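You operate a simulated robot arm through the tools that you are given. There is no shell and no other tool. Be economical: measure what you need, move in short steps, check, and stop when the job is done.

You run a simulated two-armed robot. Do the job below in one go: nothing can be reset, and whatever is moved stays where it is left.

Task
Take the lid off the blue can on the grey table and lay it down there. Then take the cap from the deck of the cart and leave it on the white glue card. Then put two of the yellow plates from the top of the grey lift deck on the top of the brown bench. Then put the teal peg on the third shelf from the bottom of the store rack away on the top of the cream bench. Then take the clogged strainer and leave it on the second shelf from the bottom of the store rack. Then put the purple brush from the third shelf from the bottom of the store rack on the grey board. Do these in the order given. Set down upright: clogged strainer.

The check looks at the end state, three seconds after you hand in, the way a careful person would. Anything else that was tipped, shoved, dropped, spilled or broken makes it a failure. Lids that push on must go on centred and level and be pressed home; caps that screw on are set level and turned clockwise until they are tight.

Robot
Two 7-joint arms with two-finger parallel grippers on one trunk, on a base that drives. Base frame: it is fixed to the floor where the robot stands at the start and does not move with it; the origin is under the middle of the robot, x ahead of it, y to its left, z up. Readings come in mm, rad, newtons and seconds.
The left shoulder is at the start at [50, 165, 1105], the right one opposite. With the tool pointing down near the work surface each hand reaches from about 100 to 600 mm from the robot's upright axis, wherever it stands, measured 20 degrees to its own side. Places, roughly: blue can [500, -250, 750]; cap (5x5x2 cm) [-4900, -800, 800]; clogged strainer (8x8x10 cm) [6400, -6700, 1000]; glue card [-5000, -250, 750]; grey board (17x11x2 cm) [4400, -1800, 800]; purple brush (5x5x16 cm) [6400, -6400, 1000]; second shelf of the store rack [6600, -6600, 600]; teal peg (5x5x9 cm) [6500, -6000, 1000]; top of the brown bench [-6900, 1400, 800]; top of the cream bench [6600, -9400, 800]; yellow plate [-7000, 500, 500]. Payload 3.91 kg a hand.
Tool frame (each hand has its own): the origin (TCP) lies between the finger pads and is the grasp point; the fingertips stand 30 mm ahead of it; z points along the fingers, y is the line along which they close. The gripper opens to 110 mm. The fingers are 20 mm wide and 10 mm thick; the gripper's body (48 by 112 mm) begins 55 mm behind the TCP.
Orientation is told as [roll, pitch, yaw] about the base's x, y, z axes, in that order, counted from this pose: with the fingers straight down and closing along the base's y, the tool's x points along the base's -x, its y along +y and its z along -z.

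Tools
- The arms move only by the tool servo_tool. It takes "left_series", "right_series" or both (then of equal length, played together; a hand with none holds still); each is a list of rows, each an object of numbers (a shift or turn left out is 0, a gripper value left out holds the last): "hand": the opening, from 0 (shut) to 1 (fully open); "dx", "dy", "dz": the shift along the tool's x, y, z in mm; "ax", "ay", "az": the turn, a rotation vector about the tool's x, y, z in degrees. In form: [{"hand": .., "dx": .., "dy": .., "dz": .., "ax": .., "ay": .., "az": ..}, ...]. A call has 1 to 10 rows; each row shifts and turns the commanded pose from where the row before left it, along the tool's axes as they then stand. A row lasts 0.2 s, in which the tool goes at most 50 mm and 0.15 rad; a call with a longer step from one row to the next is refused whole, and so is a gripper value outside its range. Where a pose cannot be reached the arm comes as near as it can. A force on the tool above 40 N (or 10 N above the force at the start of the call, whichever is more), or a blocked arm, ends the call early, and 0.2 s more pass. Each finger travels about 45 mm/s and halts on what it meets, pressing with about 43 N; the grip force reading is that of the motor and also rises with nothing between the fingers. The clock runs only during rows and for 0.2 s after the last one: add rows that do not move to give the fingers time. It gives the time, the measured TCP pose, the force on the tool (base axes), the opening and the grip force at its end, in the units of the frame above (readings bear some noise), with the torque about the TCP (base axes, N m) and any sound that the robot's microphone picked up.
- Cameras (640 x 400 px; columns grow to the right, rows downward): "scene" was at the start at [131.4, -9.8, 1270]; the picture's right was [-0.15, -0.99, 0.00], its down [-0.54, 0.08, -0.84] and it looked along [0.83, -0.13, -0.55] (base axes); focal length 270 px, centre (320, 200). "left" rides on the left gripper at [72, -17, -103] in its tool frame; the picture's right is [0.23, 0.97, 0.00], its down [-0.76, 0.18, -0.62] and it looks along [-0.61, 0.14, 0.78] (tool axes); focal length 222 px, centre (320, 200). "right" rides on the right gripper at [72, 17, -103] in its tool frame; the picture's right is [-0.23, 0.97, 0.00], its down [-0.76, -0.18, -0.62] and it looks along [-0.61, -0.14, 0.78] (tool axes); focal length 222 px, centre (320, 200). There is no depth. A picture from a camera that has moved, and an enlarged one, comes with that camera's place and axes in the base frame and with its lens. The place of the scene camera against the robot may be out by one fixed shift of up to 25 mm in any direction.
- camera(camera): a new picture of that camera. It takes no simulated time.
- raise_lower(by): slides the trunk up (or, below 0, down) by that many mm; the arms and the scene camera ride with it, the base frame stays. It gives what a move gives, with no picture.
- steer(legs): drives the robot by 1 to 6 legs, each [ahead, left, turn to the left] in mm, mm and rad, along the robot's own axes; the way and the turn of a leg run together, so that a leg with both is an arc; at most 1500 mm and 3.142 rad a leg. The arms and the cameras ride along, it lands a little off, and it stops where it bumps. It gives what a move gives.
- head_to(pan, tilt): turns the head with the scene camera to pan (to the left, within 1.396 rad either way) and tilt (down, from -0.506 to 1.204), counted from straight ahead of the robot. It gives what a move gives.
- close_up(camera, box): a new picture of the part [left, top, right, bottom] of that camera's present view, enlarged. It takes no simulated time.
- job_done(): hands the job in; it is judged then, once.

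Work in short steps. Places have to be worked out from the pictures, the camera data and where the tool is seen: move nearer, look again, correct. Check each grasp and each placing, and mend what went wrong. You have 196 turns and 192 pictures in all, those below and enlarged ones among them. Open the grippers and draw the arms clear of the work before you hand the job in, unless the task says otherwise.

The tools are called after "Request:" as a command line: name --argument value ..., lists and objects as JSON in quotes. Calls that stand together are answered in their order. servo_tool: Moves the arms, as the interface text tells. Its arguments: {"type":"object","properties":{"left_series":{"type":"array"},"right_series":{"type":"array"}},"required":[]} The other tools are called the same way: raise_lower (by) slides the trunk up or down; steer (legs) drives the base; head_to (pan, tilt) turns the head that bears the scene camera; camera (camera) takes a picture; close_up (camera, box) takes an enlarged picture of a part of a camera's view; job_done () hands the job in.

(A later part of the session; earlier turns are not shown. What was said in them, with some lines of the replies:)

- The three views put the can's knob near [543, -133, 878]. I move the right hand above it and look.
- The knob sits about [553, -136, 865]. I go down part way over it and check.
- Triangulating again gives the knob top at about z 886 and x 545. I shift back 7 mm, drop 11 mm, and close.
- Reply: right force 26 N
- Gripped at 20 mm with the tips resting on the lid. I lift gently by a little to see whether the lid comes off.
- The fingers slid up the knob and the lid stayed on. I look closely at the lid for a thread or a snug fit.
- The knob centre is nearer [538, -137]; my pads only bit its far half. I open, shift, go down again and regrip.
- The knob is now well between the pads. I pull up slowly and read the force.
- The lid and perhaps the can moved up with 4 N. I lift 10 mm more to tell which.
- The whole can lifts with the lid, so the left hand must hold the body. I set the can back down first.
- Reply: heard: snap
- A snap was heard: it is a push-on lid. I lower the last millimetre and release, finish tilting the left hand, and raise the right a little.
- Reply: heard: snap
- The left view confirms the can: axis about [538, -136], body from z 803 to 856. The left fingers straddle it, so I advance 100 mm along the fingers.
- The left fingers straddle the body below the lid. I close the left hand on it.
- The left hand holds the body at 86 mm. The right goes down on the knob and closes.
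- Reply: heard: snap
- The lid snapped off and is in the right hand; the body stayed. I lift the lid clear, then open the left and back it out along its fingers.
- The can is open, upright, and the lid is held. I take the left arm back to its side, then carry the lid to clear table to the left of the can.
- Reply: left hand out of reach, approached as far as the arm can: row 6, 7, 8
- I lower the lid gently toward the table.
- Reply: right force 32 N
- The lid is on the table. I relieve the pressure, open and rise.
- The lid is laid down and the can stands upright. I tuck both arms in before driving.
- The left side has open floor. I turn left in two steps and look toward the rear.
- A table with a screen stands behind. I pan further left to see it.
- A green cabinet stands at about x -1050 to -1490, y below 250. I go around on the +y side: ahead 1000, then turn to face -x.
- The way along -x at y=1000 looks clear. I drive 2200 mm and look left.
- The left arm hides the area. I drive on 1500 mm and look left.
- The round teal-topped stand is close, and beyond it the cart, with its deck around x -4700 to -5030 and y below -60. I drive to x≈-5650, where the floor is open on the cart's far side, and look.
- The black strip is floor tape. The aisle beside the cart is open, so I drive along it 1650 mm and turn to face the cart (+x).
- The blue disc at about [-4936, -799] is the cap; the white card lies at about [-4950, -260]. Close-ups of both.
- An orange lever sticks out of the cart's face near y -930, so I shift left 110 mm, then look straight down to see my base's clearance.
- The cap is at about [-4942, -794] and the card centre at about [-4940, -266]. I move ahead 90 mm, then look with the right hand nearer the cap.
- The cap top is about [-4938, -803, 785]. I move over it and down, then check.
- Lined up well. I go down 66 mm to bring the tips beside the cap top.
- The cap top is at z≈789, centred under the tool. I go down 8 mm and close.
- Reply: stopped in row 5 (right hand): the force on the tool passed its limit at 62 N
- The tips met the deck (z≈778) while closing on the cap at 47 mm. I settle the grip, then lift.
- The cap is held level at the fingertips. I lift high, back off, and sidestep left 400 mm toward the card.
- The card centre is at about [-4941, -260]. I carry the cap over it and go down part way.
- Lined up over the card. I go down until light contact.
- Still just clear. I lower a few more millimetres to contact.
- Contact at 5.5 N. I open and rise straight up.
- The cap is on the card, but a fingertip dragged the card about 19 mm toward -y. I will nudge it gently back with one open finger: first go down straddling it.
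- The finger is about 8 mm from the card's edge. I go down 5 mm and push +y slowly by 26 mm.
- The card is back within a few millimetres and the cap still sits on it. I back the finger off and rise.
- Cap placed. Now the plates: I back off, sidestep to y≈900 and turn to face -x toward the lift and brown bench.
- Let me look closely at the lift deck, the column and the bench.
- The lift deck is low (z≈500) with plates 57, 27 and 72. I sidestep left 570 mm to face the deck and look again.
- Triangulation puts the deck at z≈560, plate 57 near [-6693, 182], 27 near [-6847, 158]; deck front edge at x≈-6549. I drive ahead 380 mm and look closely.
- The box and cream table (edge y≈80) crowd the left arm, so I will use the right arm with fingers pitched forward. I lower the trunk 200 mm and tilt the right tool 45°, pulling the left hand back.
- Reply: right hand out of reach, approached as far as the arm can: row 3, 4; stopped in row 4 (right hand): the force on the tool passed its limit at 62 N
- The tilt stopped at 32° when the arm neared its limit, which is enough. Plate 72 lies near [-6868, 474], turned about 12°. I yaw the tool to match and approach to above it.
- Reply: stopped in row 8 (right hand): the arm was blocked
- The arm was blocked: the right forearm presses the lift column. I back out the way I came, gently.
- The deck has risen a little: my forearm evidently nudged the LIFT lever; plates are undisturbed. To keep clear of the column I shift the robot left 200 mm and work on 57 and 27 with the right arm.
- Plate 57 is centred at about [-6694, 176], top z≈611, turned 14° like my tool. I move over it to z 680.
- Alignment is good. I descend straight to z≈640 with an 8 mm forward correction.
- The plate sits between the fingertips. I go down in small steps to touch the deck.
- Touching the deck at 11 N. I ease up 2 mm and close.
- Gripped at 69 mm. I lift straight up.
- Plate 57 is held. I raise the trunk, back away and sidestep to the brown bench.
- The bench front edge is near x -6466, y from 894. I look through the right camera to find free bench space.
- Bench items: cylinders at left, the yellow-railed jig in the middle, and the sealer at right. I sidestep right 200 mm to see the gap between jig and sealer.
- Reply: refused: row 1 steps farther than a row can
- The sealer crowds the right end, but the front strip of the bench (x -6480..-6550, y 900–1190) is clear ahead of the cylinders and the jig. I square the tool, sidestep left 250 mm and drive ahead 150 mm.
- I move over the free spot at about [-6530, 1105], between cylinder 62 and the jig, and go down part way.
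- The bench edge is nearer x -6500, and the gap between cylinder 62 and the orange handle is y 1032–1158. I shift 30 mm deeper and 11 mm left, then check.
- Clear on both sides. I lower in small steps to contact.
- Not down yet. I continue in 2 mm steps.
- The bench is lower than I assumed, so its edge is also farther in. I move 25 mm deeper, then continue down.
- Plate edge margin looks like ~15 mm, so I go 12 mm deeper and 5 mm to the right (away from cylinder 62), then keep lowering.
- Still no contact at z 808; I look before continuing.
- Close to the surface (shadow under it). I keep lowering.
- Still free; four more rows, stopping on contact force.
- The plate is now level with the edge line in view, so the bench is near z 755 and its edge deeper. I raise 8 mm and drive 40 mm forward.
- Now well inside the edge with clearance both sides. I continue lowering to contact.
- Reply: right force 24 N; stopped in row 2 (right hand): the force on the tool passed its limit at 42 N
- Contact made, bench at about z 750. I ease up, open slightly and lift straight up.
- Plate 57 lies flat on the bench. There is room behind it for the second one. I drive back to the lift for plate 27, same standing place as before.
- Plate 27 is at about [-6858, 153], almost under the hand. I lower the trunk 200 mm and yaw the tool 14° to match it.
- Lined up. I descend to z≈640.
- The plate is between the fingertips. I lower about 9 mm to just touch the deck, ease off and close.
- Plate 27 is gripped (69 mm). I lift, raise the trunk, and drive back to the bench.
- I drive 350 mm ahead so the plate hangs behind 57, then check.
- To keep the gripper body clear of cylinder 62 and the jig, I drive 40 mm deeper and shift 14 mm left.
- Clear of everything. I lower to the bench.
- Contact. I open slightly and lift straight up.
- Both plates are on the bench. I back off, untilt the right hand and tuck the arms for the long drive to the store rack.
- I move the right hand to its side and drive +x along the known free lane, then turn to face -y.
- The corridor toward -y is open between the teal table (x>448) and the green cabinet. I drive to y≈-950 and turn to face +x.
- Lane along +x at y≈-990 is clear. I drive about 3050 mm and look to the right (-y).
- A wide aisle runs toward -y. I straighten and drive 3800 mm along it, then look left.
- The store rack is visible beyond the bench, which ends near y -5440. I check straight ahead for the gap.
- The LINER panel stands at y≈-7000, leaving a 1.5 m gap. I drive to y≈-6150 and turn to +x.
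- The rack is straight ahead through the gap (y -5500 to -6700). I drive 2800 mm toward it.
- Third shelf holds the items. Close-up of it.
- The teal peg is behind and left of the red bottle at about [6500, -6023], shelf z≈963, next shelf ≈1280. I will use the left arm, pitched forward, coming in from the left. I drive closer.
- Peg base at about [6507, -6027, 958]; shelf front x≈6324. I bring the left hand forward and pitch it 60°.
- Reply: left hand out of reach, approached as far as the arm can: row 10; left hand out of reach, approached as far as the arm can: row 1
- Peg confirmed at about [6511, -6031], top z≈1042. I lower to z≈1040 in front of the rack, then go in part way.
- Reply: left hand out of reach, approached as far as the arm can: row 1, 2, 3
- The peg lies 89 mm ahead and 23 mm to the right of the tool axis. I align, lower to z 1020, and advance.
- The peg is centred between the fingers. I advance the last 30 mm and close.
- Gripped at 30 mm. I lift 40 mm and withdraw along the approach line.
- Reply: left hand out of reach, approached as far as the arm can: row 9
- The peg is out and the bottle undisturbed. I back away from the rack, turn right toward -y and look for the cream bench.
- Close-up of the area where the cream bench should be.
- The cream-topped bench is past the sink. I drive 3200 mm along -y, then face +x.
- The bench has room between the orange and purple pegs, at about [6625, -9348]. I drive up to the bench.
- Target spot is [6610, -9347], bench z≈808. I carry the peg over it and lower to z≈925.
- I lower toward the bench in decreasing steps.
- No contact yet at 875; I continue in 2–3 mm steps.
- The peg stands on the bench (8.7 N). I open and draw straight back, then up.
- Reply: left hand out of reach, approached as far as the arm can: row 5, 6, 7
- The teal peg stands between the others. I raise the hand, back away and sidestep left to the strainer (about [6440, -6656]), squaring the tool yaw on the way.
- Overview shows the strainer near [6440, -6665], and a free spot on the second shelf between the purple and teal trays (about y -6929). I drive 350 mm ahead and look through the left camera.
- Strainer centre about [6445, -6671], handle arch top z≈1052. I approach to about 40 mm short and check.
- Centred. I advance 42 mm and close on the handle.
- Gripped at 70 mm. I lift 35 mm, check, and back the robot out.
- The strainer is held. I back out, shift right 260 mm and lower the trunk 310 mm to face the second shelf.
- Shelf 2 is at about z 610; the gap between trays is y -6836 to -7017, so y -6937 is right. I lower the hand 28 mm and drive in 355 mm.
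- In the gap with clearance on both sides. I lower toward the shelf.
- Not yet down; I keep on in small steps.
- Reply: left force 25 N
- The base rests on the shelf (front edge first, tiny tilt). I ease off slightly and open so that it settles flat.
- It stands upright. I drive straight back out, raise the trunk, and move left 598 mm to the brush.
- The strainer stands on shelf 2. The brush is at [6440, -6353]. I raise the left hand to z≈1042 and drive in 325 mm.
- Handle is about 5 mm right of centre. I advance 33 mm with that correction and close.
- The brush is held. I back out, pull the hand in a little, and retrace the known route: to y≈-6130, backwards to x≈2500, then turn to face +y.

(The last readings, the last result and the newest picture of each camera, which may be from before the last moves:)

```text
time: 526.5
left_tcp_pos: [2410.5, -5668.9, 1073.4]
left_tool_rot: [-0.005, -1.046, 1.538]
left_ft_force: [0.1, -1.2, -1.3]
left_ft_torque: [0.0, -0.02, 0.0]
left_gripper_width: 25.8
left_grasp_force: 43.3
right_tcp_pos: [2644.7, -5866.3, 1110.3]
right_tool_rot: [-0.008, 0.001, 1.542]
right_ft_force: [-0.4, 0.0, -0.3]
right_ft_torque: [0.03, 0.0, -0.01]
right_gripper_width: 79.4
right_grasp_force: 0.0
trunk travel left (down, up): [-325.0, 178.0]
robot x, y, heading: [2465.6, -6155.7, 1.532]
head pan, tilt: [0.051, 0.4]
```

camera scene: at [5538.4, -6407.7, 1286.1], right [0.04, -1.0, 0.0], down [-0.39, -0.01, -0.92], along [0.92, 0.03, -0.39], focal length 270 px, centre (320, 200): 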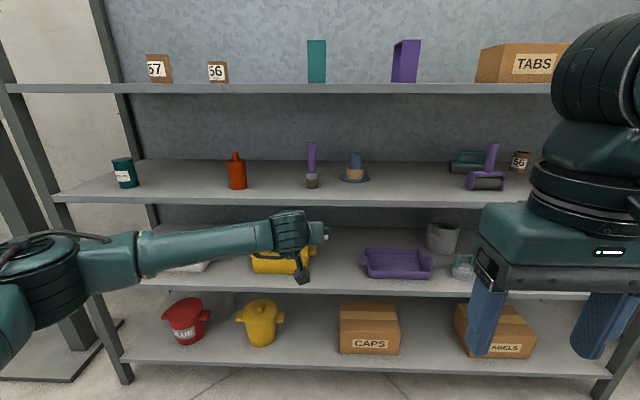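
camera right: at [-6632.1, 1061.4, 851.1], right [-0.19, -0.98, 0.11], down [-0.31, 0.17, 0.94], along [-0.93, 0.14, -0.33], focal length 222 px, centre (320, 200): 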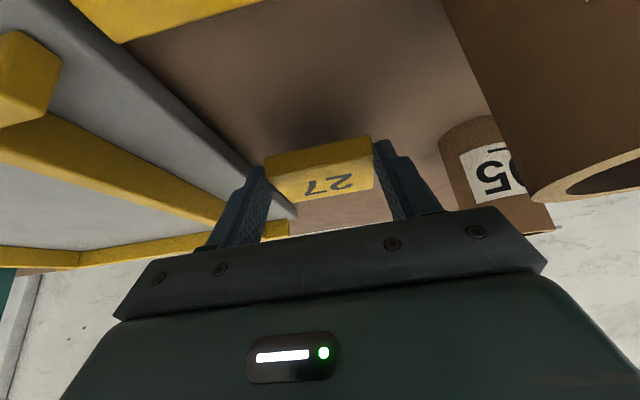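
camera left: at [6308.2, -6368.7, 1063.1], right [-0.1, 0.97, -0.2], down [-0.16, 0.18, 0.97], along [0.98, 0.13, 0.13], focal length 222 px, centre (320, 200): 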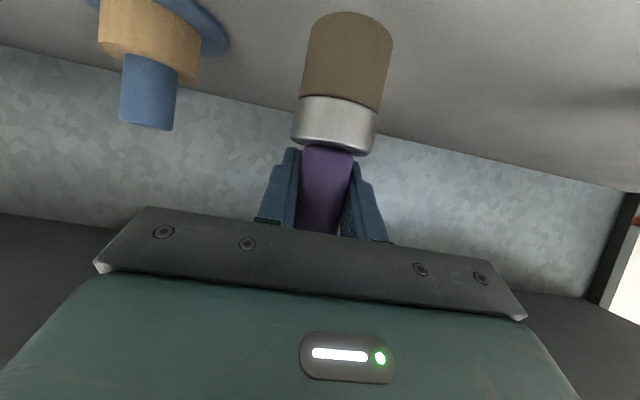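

I drive north along the aisle back to y≈-1000 and turn to face +x, then look toward the grey board.

Request:
steer --legs '[[0, 0, 0.038], [1290, 0, 0], [1290, 0, 0], [1290, 0, 0], [1280, 0, 0], [0, 0, -1.57]]'

Request:
head_to --pan -0.45 --tilt 0.25

Request:
camera --camera "scene"

```text
time: 555.4
left_tcp_pos: [3143.2, -963.1, 1074.8]
left_tool_rot: [-0.004, -1.045, -0.038]
left_ft_force: [-0.2, 0.4, -0.4]
left_ft_torque: [0.01, 0.0, 0.0]
left_gripper_width: 26.0
left_grasp_force: 42.6
right_tcp_pos: [2944.7, -1195.8, 1110.9]
right_tool_rot: [-0.008, 0.001, -0.037]
right_ft_force: [0.4, -0.1, 0.4]
right_ft_torque: [-0.01, 0.02, 0.01]
right_gripper_width: 79.2
right_grasp_force: 0.1
trunk travel left (down, up): [-325.0, 178.0]
robot x, y, heading: [2655.3, -1015.4, -0.045]
head pan, tilt: [0.051, 0.4]
```

```text
time: 556.3
left_tcp_pos: [3143.4, -963.8, 1074.1]
left_tool_rot: [-0.003, -1.045, -0.039]
left_ft_force: [-0.5, -0.7, -1.5]
left_ft_torque: [0.03, 0.0, 0.01]
left_gripper_width: 25.8
left_grasp_force: 43.0
right_tcp_pos: [2946.6, -1195.4, 1111.1]
right_tool_rot: [-0.009, 0.001, -0.035]
right_ft_force: [0.0, 0.4, 0.3]
right_ft_torque: [0.03, -0.02, -0.03]
right_gripper_width: 79.2
right_grasp_force: 0.1
trunk travel left (down, up): [-325.0, 178.0]
robot x, y, heading: [2654.7, -1016.0, -0.04]
head pan, tilt: [-0.45, 0.25]
```

```text
32 pictures are left
camera scene: at [2781.7, -1057.7, 1300.1], right [-0.47, -0.88, 0.0], down [-0.22, 0.12, -0.97], along [0.85, -0.46, -0.25], focal length 270 px, centre (320, 200)
```

scene: 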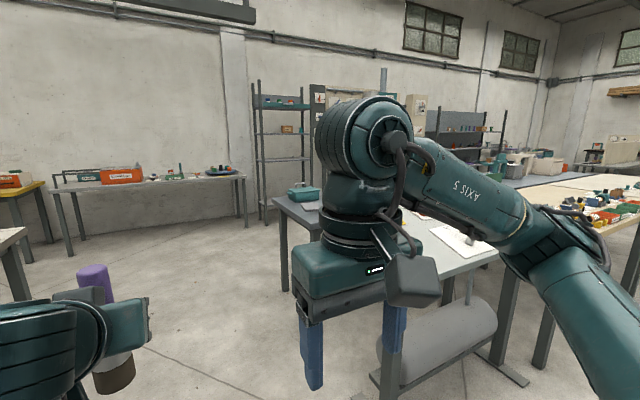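

The bench spans x 3420–4690 along y≈-1700. I drive to x≈4320 and turn to face -y in front of the board.

Request:
steer --legs '[[0, 0, 0.04], [835, 0, 0], [835, 0, 0], [0, 0, -1.57]]'

Request:
head_to --pan 0.0 --tilt 0.5

Request:
camera --camera "scene"

```text
time: 569.0
left_tcp_pos: [4398.4, -1502.1, 1074.9]
left_tool_rot: [-0.004, -1.046, -1.564]
left_ft_force: [0.2, 0.4, -0.7]
left_ft_torque: [0.01, 0.03, -0.05]
left_gripper_width: 25.7
left_grasp_force: 43.1
right_tcp_pos: [4157.1, -1315.3, 1111.0]
right_tool_rot: [-0.009, 0.002, -1.561]
right_ft_force: [-0.3, 0.1, 0.3]
right_ft_torque: [-0.02, -0.02, -0.02]
right_gripper_width: 79.1
right_grasp_force: 0.1
trunk travel left (down, up): [-325.0, 178.0]
robot x, y, heading: [4323.5, -1014.0, -1.567]
head pan, tilt: [-0.45, 0.25]
```

```text
time: 569.9
left_tcp_pos: [4400.3, -1502.7, 1073.8]
left_tool_rot: [-0.004, -1.046, -1.563]
left_ft_force: [0.6, 0.2, -1.1]
left_ft_torque: [-0.01, -0.02, -0.02]
left_gripper_width: 26.0
left_grasp_force: 43.2
right_tcp_pos: [4157.9, -1316.1, 1110.8]
right_tool_rot: [-0.009, 0.0, -1.561]
right_ft_force: [-0.2, -0.6, -0.4]
right_ft_torque: [0.02, -0.02, 0.0]
right_gripper_width: 79.3
right_grasp_force: 0.0
trunk travel left (down, up): [-325.0, 178.0]
robot x, y, heading: [4322.5, -1016.9, -1.564]
head pan, tilt: [0.0, 0.499]
```

```text
31 pictures are left
camera scene: at [4338.5, -1134.4, 1277.0], right [-1.0, 0.0, 0.0], down [0.0, 0.48, -0.88], along [0.0, -0.88, -0.48], focal length 270 px, centre (320, 200)
```

scene: 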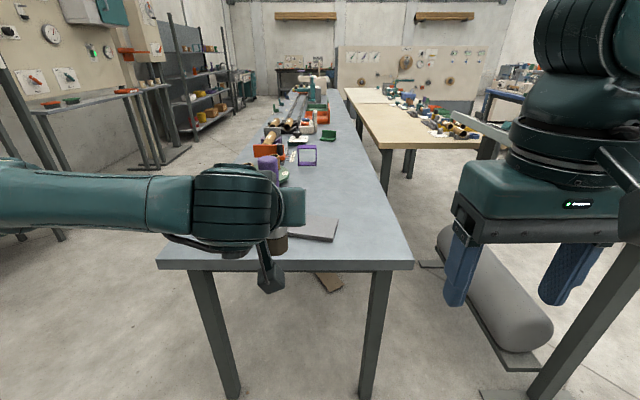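

A grey slab is visible partly behind my wrist at about [4400, -1815]. Left camera view and a close-up.

Request:
camera --camera "left"

Request:
close_up --camera "scene" --box '[230, 130, 390, 290]'

```text
30 pictures are left
camera left: at [4382.4, -1377.4, 1061.5], right [0.97, 0.12, -0.2], down [0.18, 0.16, 0.97], along [0.15, -0.98, 0.13], focal length 222 px, centre (320, 200)
```

left: 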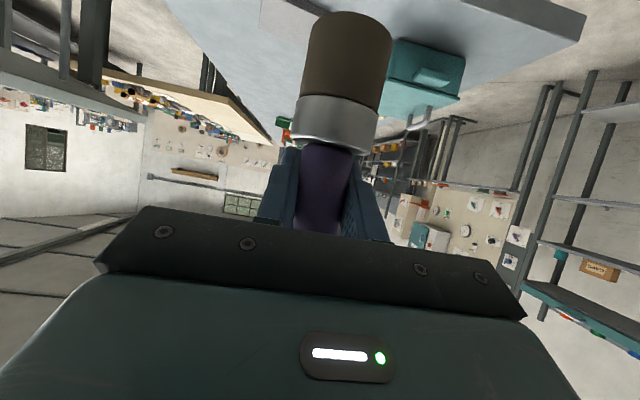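

```text
2.50 times, centred on (310, 210) of scene
camera zoom: at [4338.5, -1134.4, 1277.0], right [-1.0, 0.0, 0.0], down [0.0, 0.48, -0.88], along [0.0, -0.88, -0.48], focal length 676 px, centre (345, 175)
```

zoom: 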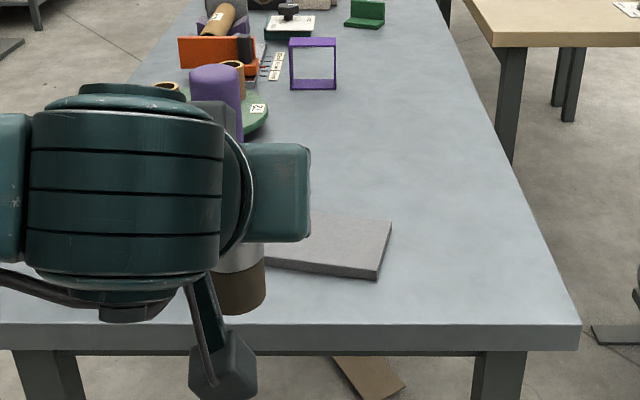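

Board's visible corners give its centre near [4377, -1822], turned slightly. I drive 235 mm ahead and 23 mm right, extend the arm 75 mm, and check.

Request:
steer --legs '[[235, -23, 0]]'

Request:
servo_tool --left_series '[{"dx": -19, "dz": 32}, {"dx": -19, "dz": 32}, {}]'

Request:
head_to --pan 0.1 --tilt 0.75

Request:
camera --camera "scene"

Request:
camera --camera "left"

```text
time: 571.7
left_tcp_pos: [4374.6, -1740.2, 1073.6]
left_tool_rot: [-0.005, -1.045, -1.567]
left_ft_force: [-0.5, -1.0, -0.7]
left_ft_torque: [0.03, 0.01, 0.01]
left_gripper_width: 25.9
left_grasp_force: 42.2
right_tcp_pos: [4134.3, -1552.4, 1110.1]
right_tool_rot: [-0.009, 0.002, -1.565]
right_ft_force: [-0.3, -0.1, 0.1]
right_ft_torque: [0.03, -0.03, 0.01]
right_gripper_width: 79.1
right_grasp_force: 0.2
trunk travel left (down, up): [-325.0, 178.0]
robot x, y, heading: [4303.8, -1254.0, -1.57]
head pan, tilt: [0.0, 0.499]
```

```text
time: 572.5
left_tcp_pos: [4375.3, -1815.1, 1076.1]
left_tool_rot: [-0.002, -1.045, -1.568]
left_ft_force: [0.1, -1.2, -0.6]
left_ft_torque: [0.0, -0.03, 0.0]
left_gripper_width: 25.7
left_grasp_force: 43.4
right_tcp_pos: [4133.8, -1550.4, 1111.0]
right_tool_rot: [-0.008, 0.0, -1.566]
right_ft_force: [-0.3, 0.1, 0.0]
right_ft_torque: [0.0, 0.06, -0.01]
right_gripper_width: 79.1
right_grasp_force: 0.0
trunk travel left (down, up): [-325.0, 178.0]
robot x, y, heading: [4299.5, -1255.0, -1.57]
head pan, tilt: [0.0, 0.499]
```

```text
time: 573.2
left_tcp_pos: [4377.0, -1814.6, 1074.1]
left_tool_rot: [-0.005, -1.046, -1.568]
left_ft_force: [0.4, 0.2, -1.0]
left_ft_torque: [0.01, 0.02, -0.01]
left_gripper_width: 25.8
left_grasp_force: 43.2
right_tcp_pos: [4133.9, -1550.4, 1111.1]
right_tool_rot: [-0.008, 0.001, -1.564]
right_ft_force: [-0.6, 0.3, -0.6]
right_ft_torque: [0.0, -0.01, 0.02]
right_gripper_width: 79.2
right_grasp_force: 0.0
trunk travel left (down, up): [-325.0, 178.0]
robot x, y, heading: [4300.5, -1253.6, -1.572]
head pan, tilt: [0.099, 0.75]
```

```text
28 pictures are left
camera scene: at [4323.8, -1362.4, 1255.0], right [-0.99, -0.1, 0.0], down [-0.07, 0.68, -0.73], along [0.07, -0.73, -0.68], focal length 270 px, centre (320, 200)
```

scene: 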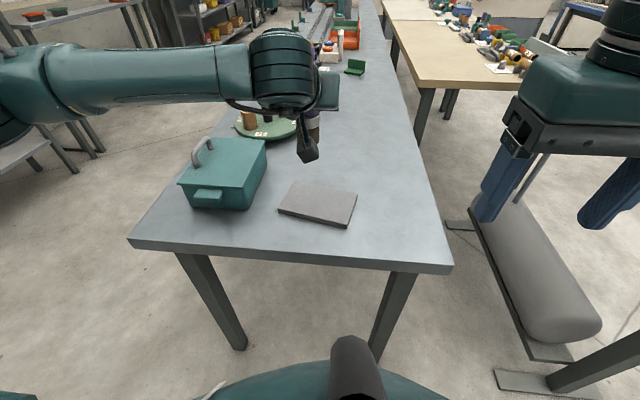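

```text
27 pictures are left
camera left: at [4359.7, -1690.0, 1062.8], right [0.97, 0.11, -0.2], down [0.18, 0.16, 0.97], along [0.14, -0.98, 0.13], focal length 222 px, centre (320, 200)
```

left: 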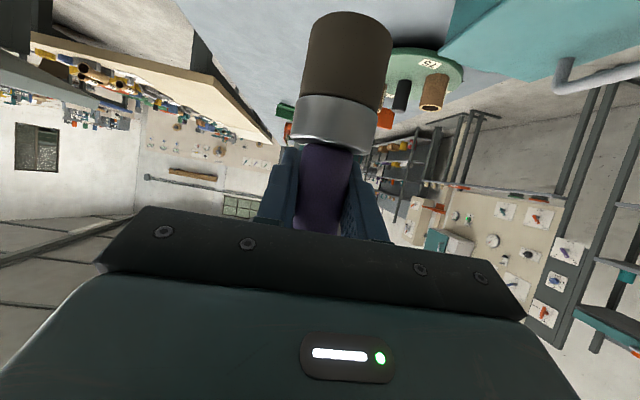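

The board is fully visible, centre about [4375, -1838]. I move 17 mm forward and lower to z≈920, then compare.

Request:
servo_tool --left_series '[{"dx": -8.5, "dz": 14.7}, {"dx": 33.3, "dz": 19.3}, {"dx": 33.3, "dz": 19.3}, {"dx": 33.3, "dz": 19.3}, {"dx": 33.3, "dz": 19.3}, {}]'

Request:
camera --camera "left"

Request:
close_up --camera "scene" --box '[220, 110, 400, 260]'

```text
time: 574.6
left_tcp_pos: [4374.3, -1830.5, 922.0]
left_tool_rot: [-0.003, -1.045, -1.565]
left_ft_force: [0.9, -0.2, -1.2]
left_ft_torque: [0.0, -0.06, -0.01]
left_gripper_width: 25.9
left_grasp_force: 43.2
right_tcp_pos: [4135.3, -1552.6, 1111.2]
right_tool_rot: [-0.01, 0.0, -1.565]
right_ft_force: [-0.1, 0.2, -0.1]
right_ft_torque: [0.0, -0.02, -0.01]
right_gripper_width: 79.1
right_grasp_force: 0.1
trunk travel left (down, up): [-325.0, 178.0]
robot x, y, heading: [4300.0, -1257.4, -1.568]
head pan, tilt: [0.099, 0.75]
```

```text
26 pictures are left
camera left: at [4357.7, -1705.1, 910.0], right [0.97, 0.12, -0.2], down [0.18, 0.16, 0.97], along [0.14, -0.98, 0.13], focal length 222 px, centre (320, 200)
```

left: 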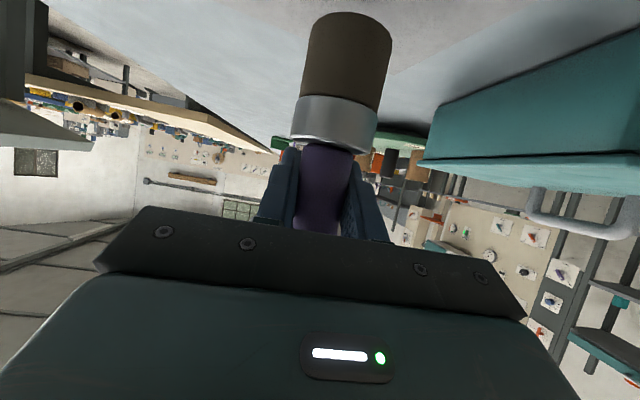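

```text
2.67 times, centred on (310, 185) of scene
camera zoom: at [4323.8, -1362.4, 1255.0], right [-0.99, -0.1, 0.0], down [-0.07, 0.68, -0.73], along [0.07, -0.73, -0.68], focal length 721 px, centre (347, 240)
```

zoom: 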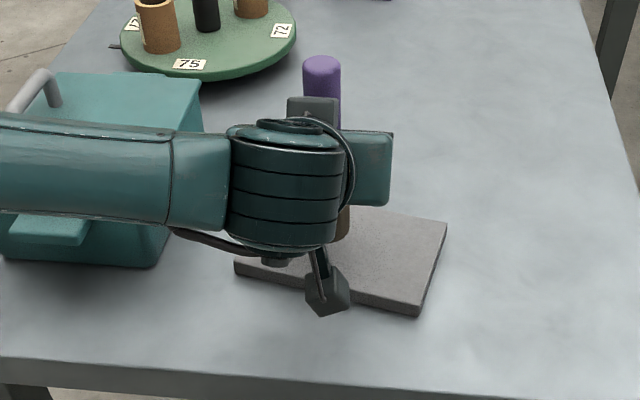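

The brush base projects onto the middle of the board. I lower in small steps until contact.

Request:
servo_tool --left_series '[{"dx": 8.7, "dz": 5}, {"dx": 8.7, "dz": 5}, {"dx": 2.6, "dz": 1.5}]'

Request:
servo_tool --left_series '[{"dx": 3.5, "dz": 2}, {"dx": 1.7, "dz": 1}]'

Request:
servo_tool --left_series '[{"dx": 3.5, "dz": 2}, {"dx": 1.7, "dz": 1}]'

Request:
servo_tool --left_series '[{"dx": 3.5, "dz": 2}, {"dx": 1.7, "dz": 1}]'

```text
time: 575.4
left_tcp_pos: [4375.0, -1829.9, 899.4]
left_tool_rot: [-0.003, -1.046, -1.566]
left_ft_force: [0.4, 0.1, -0.6]
left_ft_torque: [0.0, 0.01, -0.01]
left_gripper_width: 26.1
left_grasp_force: 42.6
right_tcp_pos: [4134.5, -1552.6, 1111.9]
right_tool_rot: [-0.007, 0.0, -1.565]
right_ft_force: [-0.3, -0.1, 0.3]
right_ft_torque: [-0.01, 0.0, 0.03]
right_gripper_width: 79.4
right_grasp_force: 0.0
trunk travel left (down, up): [-325.0, 178.0]
robot x, y, heading: [4302.3, -1256.2, -1.573]
head pan, tilt: [0.099, 0.75]
```

```text
time: 576.0
left_tcp_pos: [4373.6, -1831.0, 893.8]
left_tool_rot: [-0.004, -1.049, -1.565]
left_ft_force: [0.4, 1.5, 8.6]
left_ft_torque: [0.28, -0.05, -0.04]
left_gripper_width: 26.0
left_grasp_force: 42.9
right_tcp_pos: [4133.5, -1550.9, 1112.1]
right_tool_rot: [-0.008, -0.001, -1.564]
right_ft_force: [-0.1, 0.2, -0.1]
right_ft_torque: [0.03, -0.02, -0.04]
right_gripper_width: 79.4
right_grasp_force: 0.2
trunk travel left (down, up): [-325.0, 178.0]
robot x, y, heading: [4300.2, -1258.3, -1.567]
head pan, tilt: [0.099, 0.75]
```

```text
time: 576.6
left_tcp_pos: [4374.4, -1829.4, 894.1]
left_tool_rot: [-0.011, -1.06, -1.56]
left_ft_force: [3.6, 4.4, 35.0]
left_ft_torque: [0.72, -0.24, 0.0]
left_gripper_width: 25.8
left_grasp_force: 43.5
right_tcp_pos: [4133.4, -1548.4, 1113.6]
right_tool_rot: [-0.01, -0.003, -1.563]
right_ft_force: [-0.4, 0.2, 0.6]
right_ft_torque: [0.02, -0.01, 0.01]
right_gripper_width: 78.9
right_grasp_force: 0.0
trunk travel left (down, up): [-325.0, 178.0]
robot x, y, heading: [4301.7, -1253.7, -1.571]
head pan, tilt: [0.099, 0.75]
```

```text
time: 577.2
left_tcp_pos: [4372.8, -1830.5, 890.8]
left_tool_rot: [-0.012, -1.068, -1.559]
left_ft_force: [3.9, 1.7, 39.1]
left_ft_torque: [0.13, -0.31, 0.04]
left_gripper_width: 26.1
left_grasp_force: 43.2
right_tcp_pos: [4133.9, -1549.0, 1111.1]
right_tool_rot: [-0.008, -0.004, -1.564]
right_ft_force: [0.9, -1.0, 0.7]
right_ft_torque: [-0.01, 0.03, 0.03]
right_gripper_width: 79.3
right_grasp_force: 0.0
trunk travel left (down, up): [-325.0, 178.0]
robot x, y, heading: [4303.1, -1255.2, -1.571]
head pan, tilt: [0.099, 0.75]
```

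Contact reached (pressed a bit hard). I back off 9 mm of command to relieve the force and check.

Request:
servo_tool --left_series '[{"dx": -4.3, "dz": -2.5}, {"dx": -3.5, "dz": -2}]'

Request:
close_up --camera "scene" --box '[220, 110, 400, 260]'

```text
time: 577.8
left_tcp_pos: [4374.7, -1830.4, 892.3]
left_tool_rot: [-0.005, -1.051, -1.568]
left_ft_force: [-1.5, -5.8, 15.9]
left_ft_torque: [-0.66, 0.16, -0.05]
left_gripper_width: 25.5
left_grasp_force: 43.7
right_tcp_pos: [4133.8, -1551.2, 1111.4]
right_tool_rot: [-0.006, -0.002, -1.565]
right_ft_force: [-0.7, 0.3, 0.5]
right_ft_torque: [0.05, 0.01, -0.01]
right_gripper_width: 79.1
right_grasp_force: 0.2
trunk travel left (down, up): [-325.0, 178.0]
robot x, y, heading: [4301.8, -1254.8, -1.569]
head pan, tilt: [0.099, 0.75]
```

```text
2.67 times, centred on (310, 185) of scene
camera zoom: at [4323.4, -1361.4, 1254.8], right [-0.99, -0.1, 0.0], down [-0.07, 0.68, -0.73], along [0.07, -0.73, -0.68], focal length 721 px, centre (347, 240)
```

zoom: 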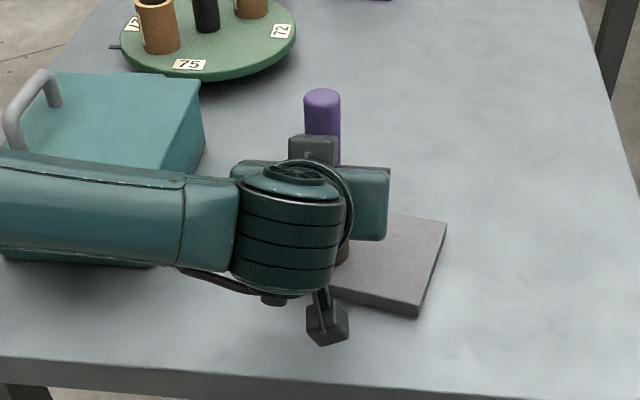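

The board has not moved and the brush stands on it. I ease 2 mm more, open, and draw straight back.

Request:
servo_tool --left_series '[{"dx": -1.9, "dz": -1.1}, {"hand": 0.15}, {"hand": 0.3}, {"hand": 0.6}, {}, {}, {"dx": 10, "dz": -17.3}, {"dx": 20, "dz": -34.6}, {"dx": 20, "dz": -34.6}]'

Request:
camera --camera "scene"

Request:
camera --camera "left"

```text
time: 579.8
left_tcp_pos: [4376.4, -1730.7, 891.1]
left_tool_rot: [-0.005, -1.047, -1.567]
left_ft_force: [-0.1, 0.8, 0.3]
left_ft_torque: [-0.01, 0.0, -0.01]
left_gripper_width: 65.9
left_grasp_force: 0.1
right_tcp_pos: [4134.1, -1551.6, 1111.0]
right_tool_rot: [-0.008, -0.001, -1.564]
right_ft_force: [-0.5, 0.2, 0.3]
right_ft_torque: [0.04, 0.0, 0.01]
right_gripper_width: 79.4
right_grasp_force: 0.1
trunk travel left (down, up): [-325.0, 178.0]
robot x, y, heading: [4299.4, -1254.7, -1.567]
head pan, tilt: [0.099, 0.75]
```

```text
23 pictures are left
camera scene: at [4323.7, -1362.2, 1255.0], right [-0.99, -0.1, 0.0], down [-0.07, 0.68, -0.73], along [0.07, -0.73, -0.68], focal length 270 px, centre (320, 200)
```

scene: 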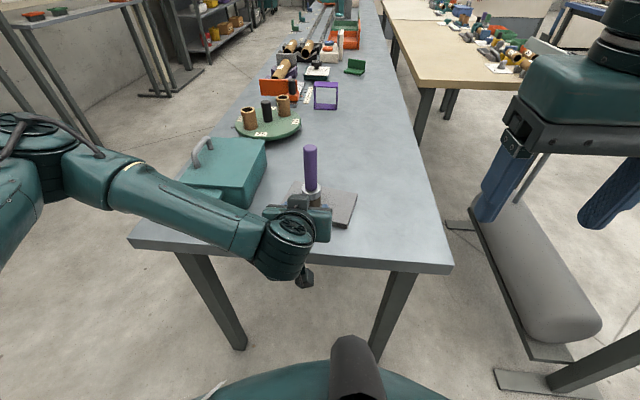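

```text
22 pictures are left
camera left: at [4359.4, -1606.0, 877.9], right [0.97, 0.12, -0.2], down [0.18, 0.16, 0.97], along [0.14, -0.98, 0.13], focal length 222 px, centre (320, 200)
```

left: 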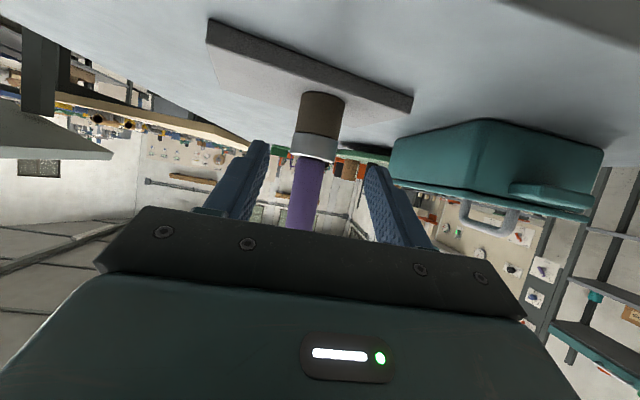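

The brush stands upright on the grey board. I back the robot away so both arms are clear, and take a last look.

Request:
steer --legs '[[-450, 0, 0]]'

Request:
servo_tool --left_series '[{"dx": -40, "dz": -23}, {"dx": -40, "dz": -23}, {"dx": -40, "dz": -23}, {"hand": 1}]' --right_series '[{"hand": 1}, {}, {}, {}]'

Request:
head_to --pan 0.0 --tilt 0.5

Request:
close_up --camera "scene" --box '[220, 100, 420, 260]'

```text
time: 582.6
left_tcp_pos: [4374.5, -1276.2, 890.3]
left_tool_rot: [-0.004, -1.045, -1.574]
left_ft_force: [0.1, -0.5, -0.6]
left_ft_torque: [-0.01, 0.01, 0.03]
left_gripper_width: 66.1
left_grasp_force: 0.1
right_tcp_pos: [4134.0, -1093.8, 1111.3]
right_tool_rot: [-0.009, -0.001, -1.571]
right_ft_force: [-0.4, 0.3, 0.0]
right_ft_torque: [0.02, 0.01, 0.02]
right_gripper_width: 79.1
right_grasp_force: 0.0
trunk travel left (down, up): [-325.0, 178.0]
robot x, y, heading: [4301.6, -801.9, -1.579]
head pan, tilt: [0.099, 0.75]
```

```text
time: 583.6
left_tcp_pos: [4374.4, -1277.2, 1029.3]
left_tool_rot: [-0.002, -1.045, -1.573]
left_ft_force: [-0.1, -0.2, -0.1]
left_ft_torque: [-0.04, 0.0, 0.02]
left_gripper_width: 100.9
left_grasp_force: 0.1
right_tcp_pos: [4133.4, -1095.1, 1110.2]
right_tool_rot: [-0.009, 0.0, -1.572]
right_ft_force: [1.0, 0.2, 0.6]
right_ft_torque: [-0.02, 0.0, -0.03]
right_gripper_width: 109.6
right_grasp_force: 0.2
trunk travel left (down, up): [-325.0, 178.0]
robot x, y, heading: [4302.3, -797.8, -1.582]
head pan, tilt: [0.099, 0.75]
```

```text
time: 584.4
left_tcp_pos: [4374.6, -1277.9, 1028.0]
left_tool_rot: [-0.004, -1.047, -1.575]
left_ft_force: [0.3, -0.2, -0.1]
left_ft_torque: [0.01, -0.02, 0.03]
left_gripper_width: 109.9
left_grasp_force: 0.1
right_tcp_pos: [4133.7, -1094.7, 1110.5]
right_tool_rot: [-0.008, 0.001, -1.573]
right_ft_force: [0.1, 0.5, 0.0]
right_ft_torque: [-0.03, 0.01, 0.01]
right_gripper_width: 110.1
right_grasp_force: 0.0
trunk travel left (down, up): [-325.0, 178.0]
robot x, y, heading: [4301.7, -801.3, -1.574]
head pan, tilt: [0.0, 0.499]
```

```text
2.50 times, centred on (320, 180) of scene
camera zoom: at [4316.1, -915.5, 1276.9], right [-1.0, 0.01, 0.0], down [0.0, 0.48, -0.88], along [-0.01, -0.88, -0.48], focal length 676 px, centre (320, 250)
```

zoom: 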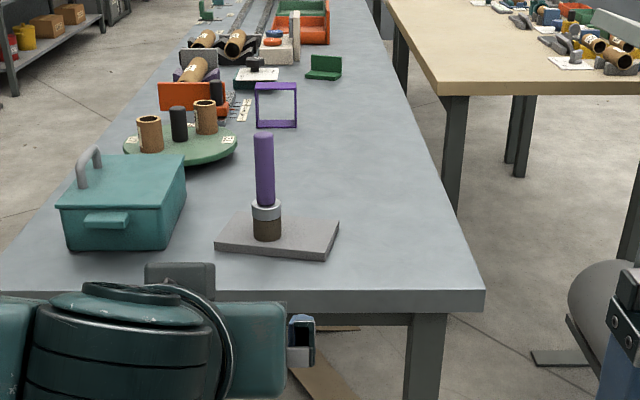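

The brush is on the board, both grippers are open and clear, and all six jobs are placed. I hand in.

Request:
job_done

```text
The job is handed in.
```

I did all six jobs in the order given and handed the work in, with both grippers open and clear of everything. I saw each item in place after letting go.

Two things were moved along the way:
- **Glue card:** a fingertip dragged it about 19 mm when I released the cap. I pushed it back to within about 4 mm, with the cap still on it.
- **Grey lift deck:** my right forearm pressed against the lift column, most likely its LIFT lever, and the deck rose roughly 40 mm. I left it at that height. The third yellow plate is still on it, not visibly disturbed.
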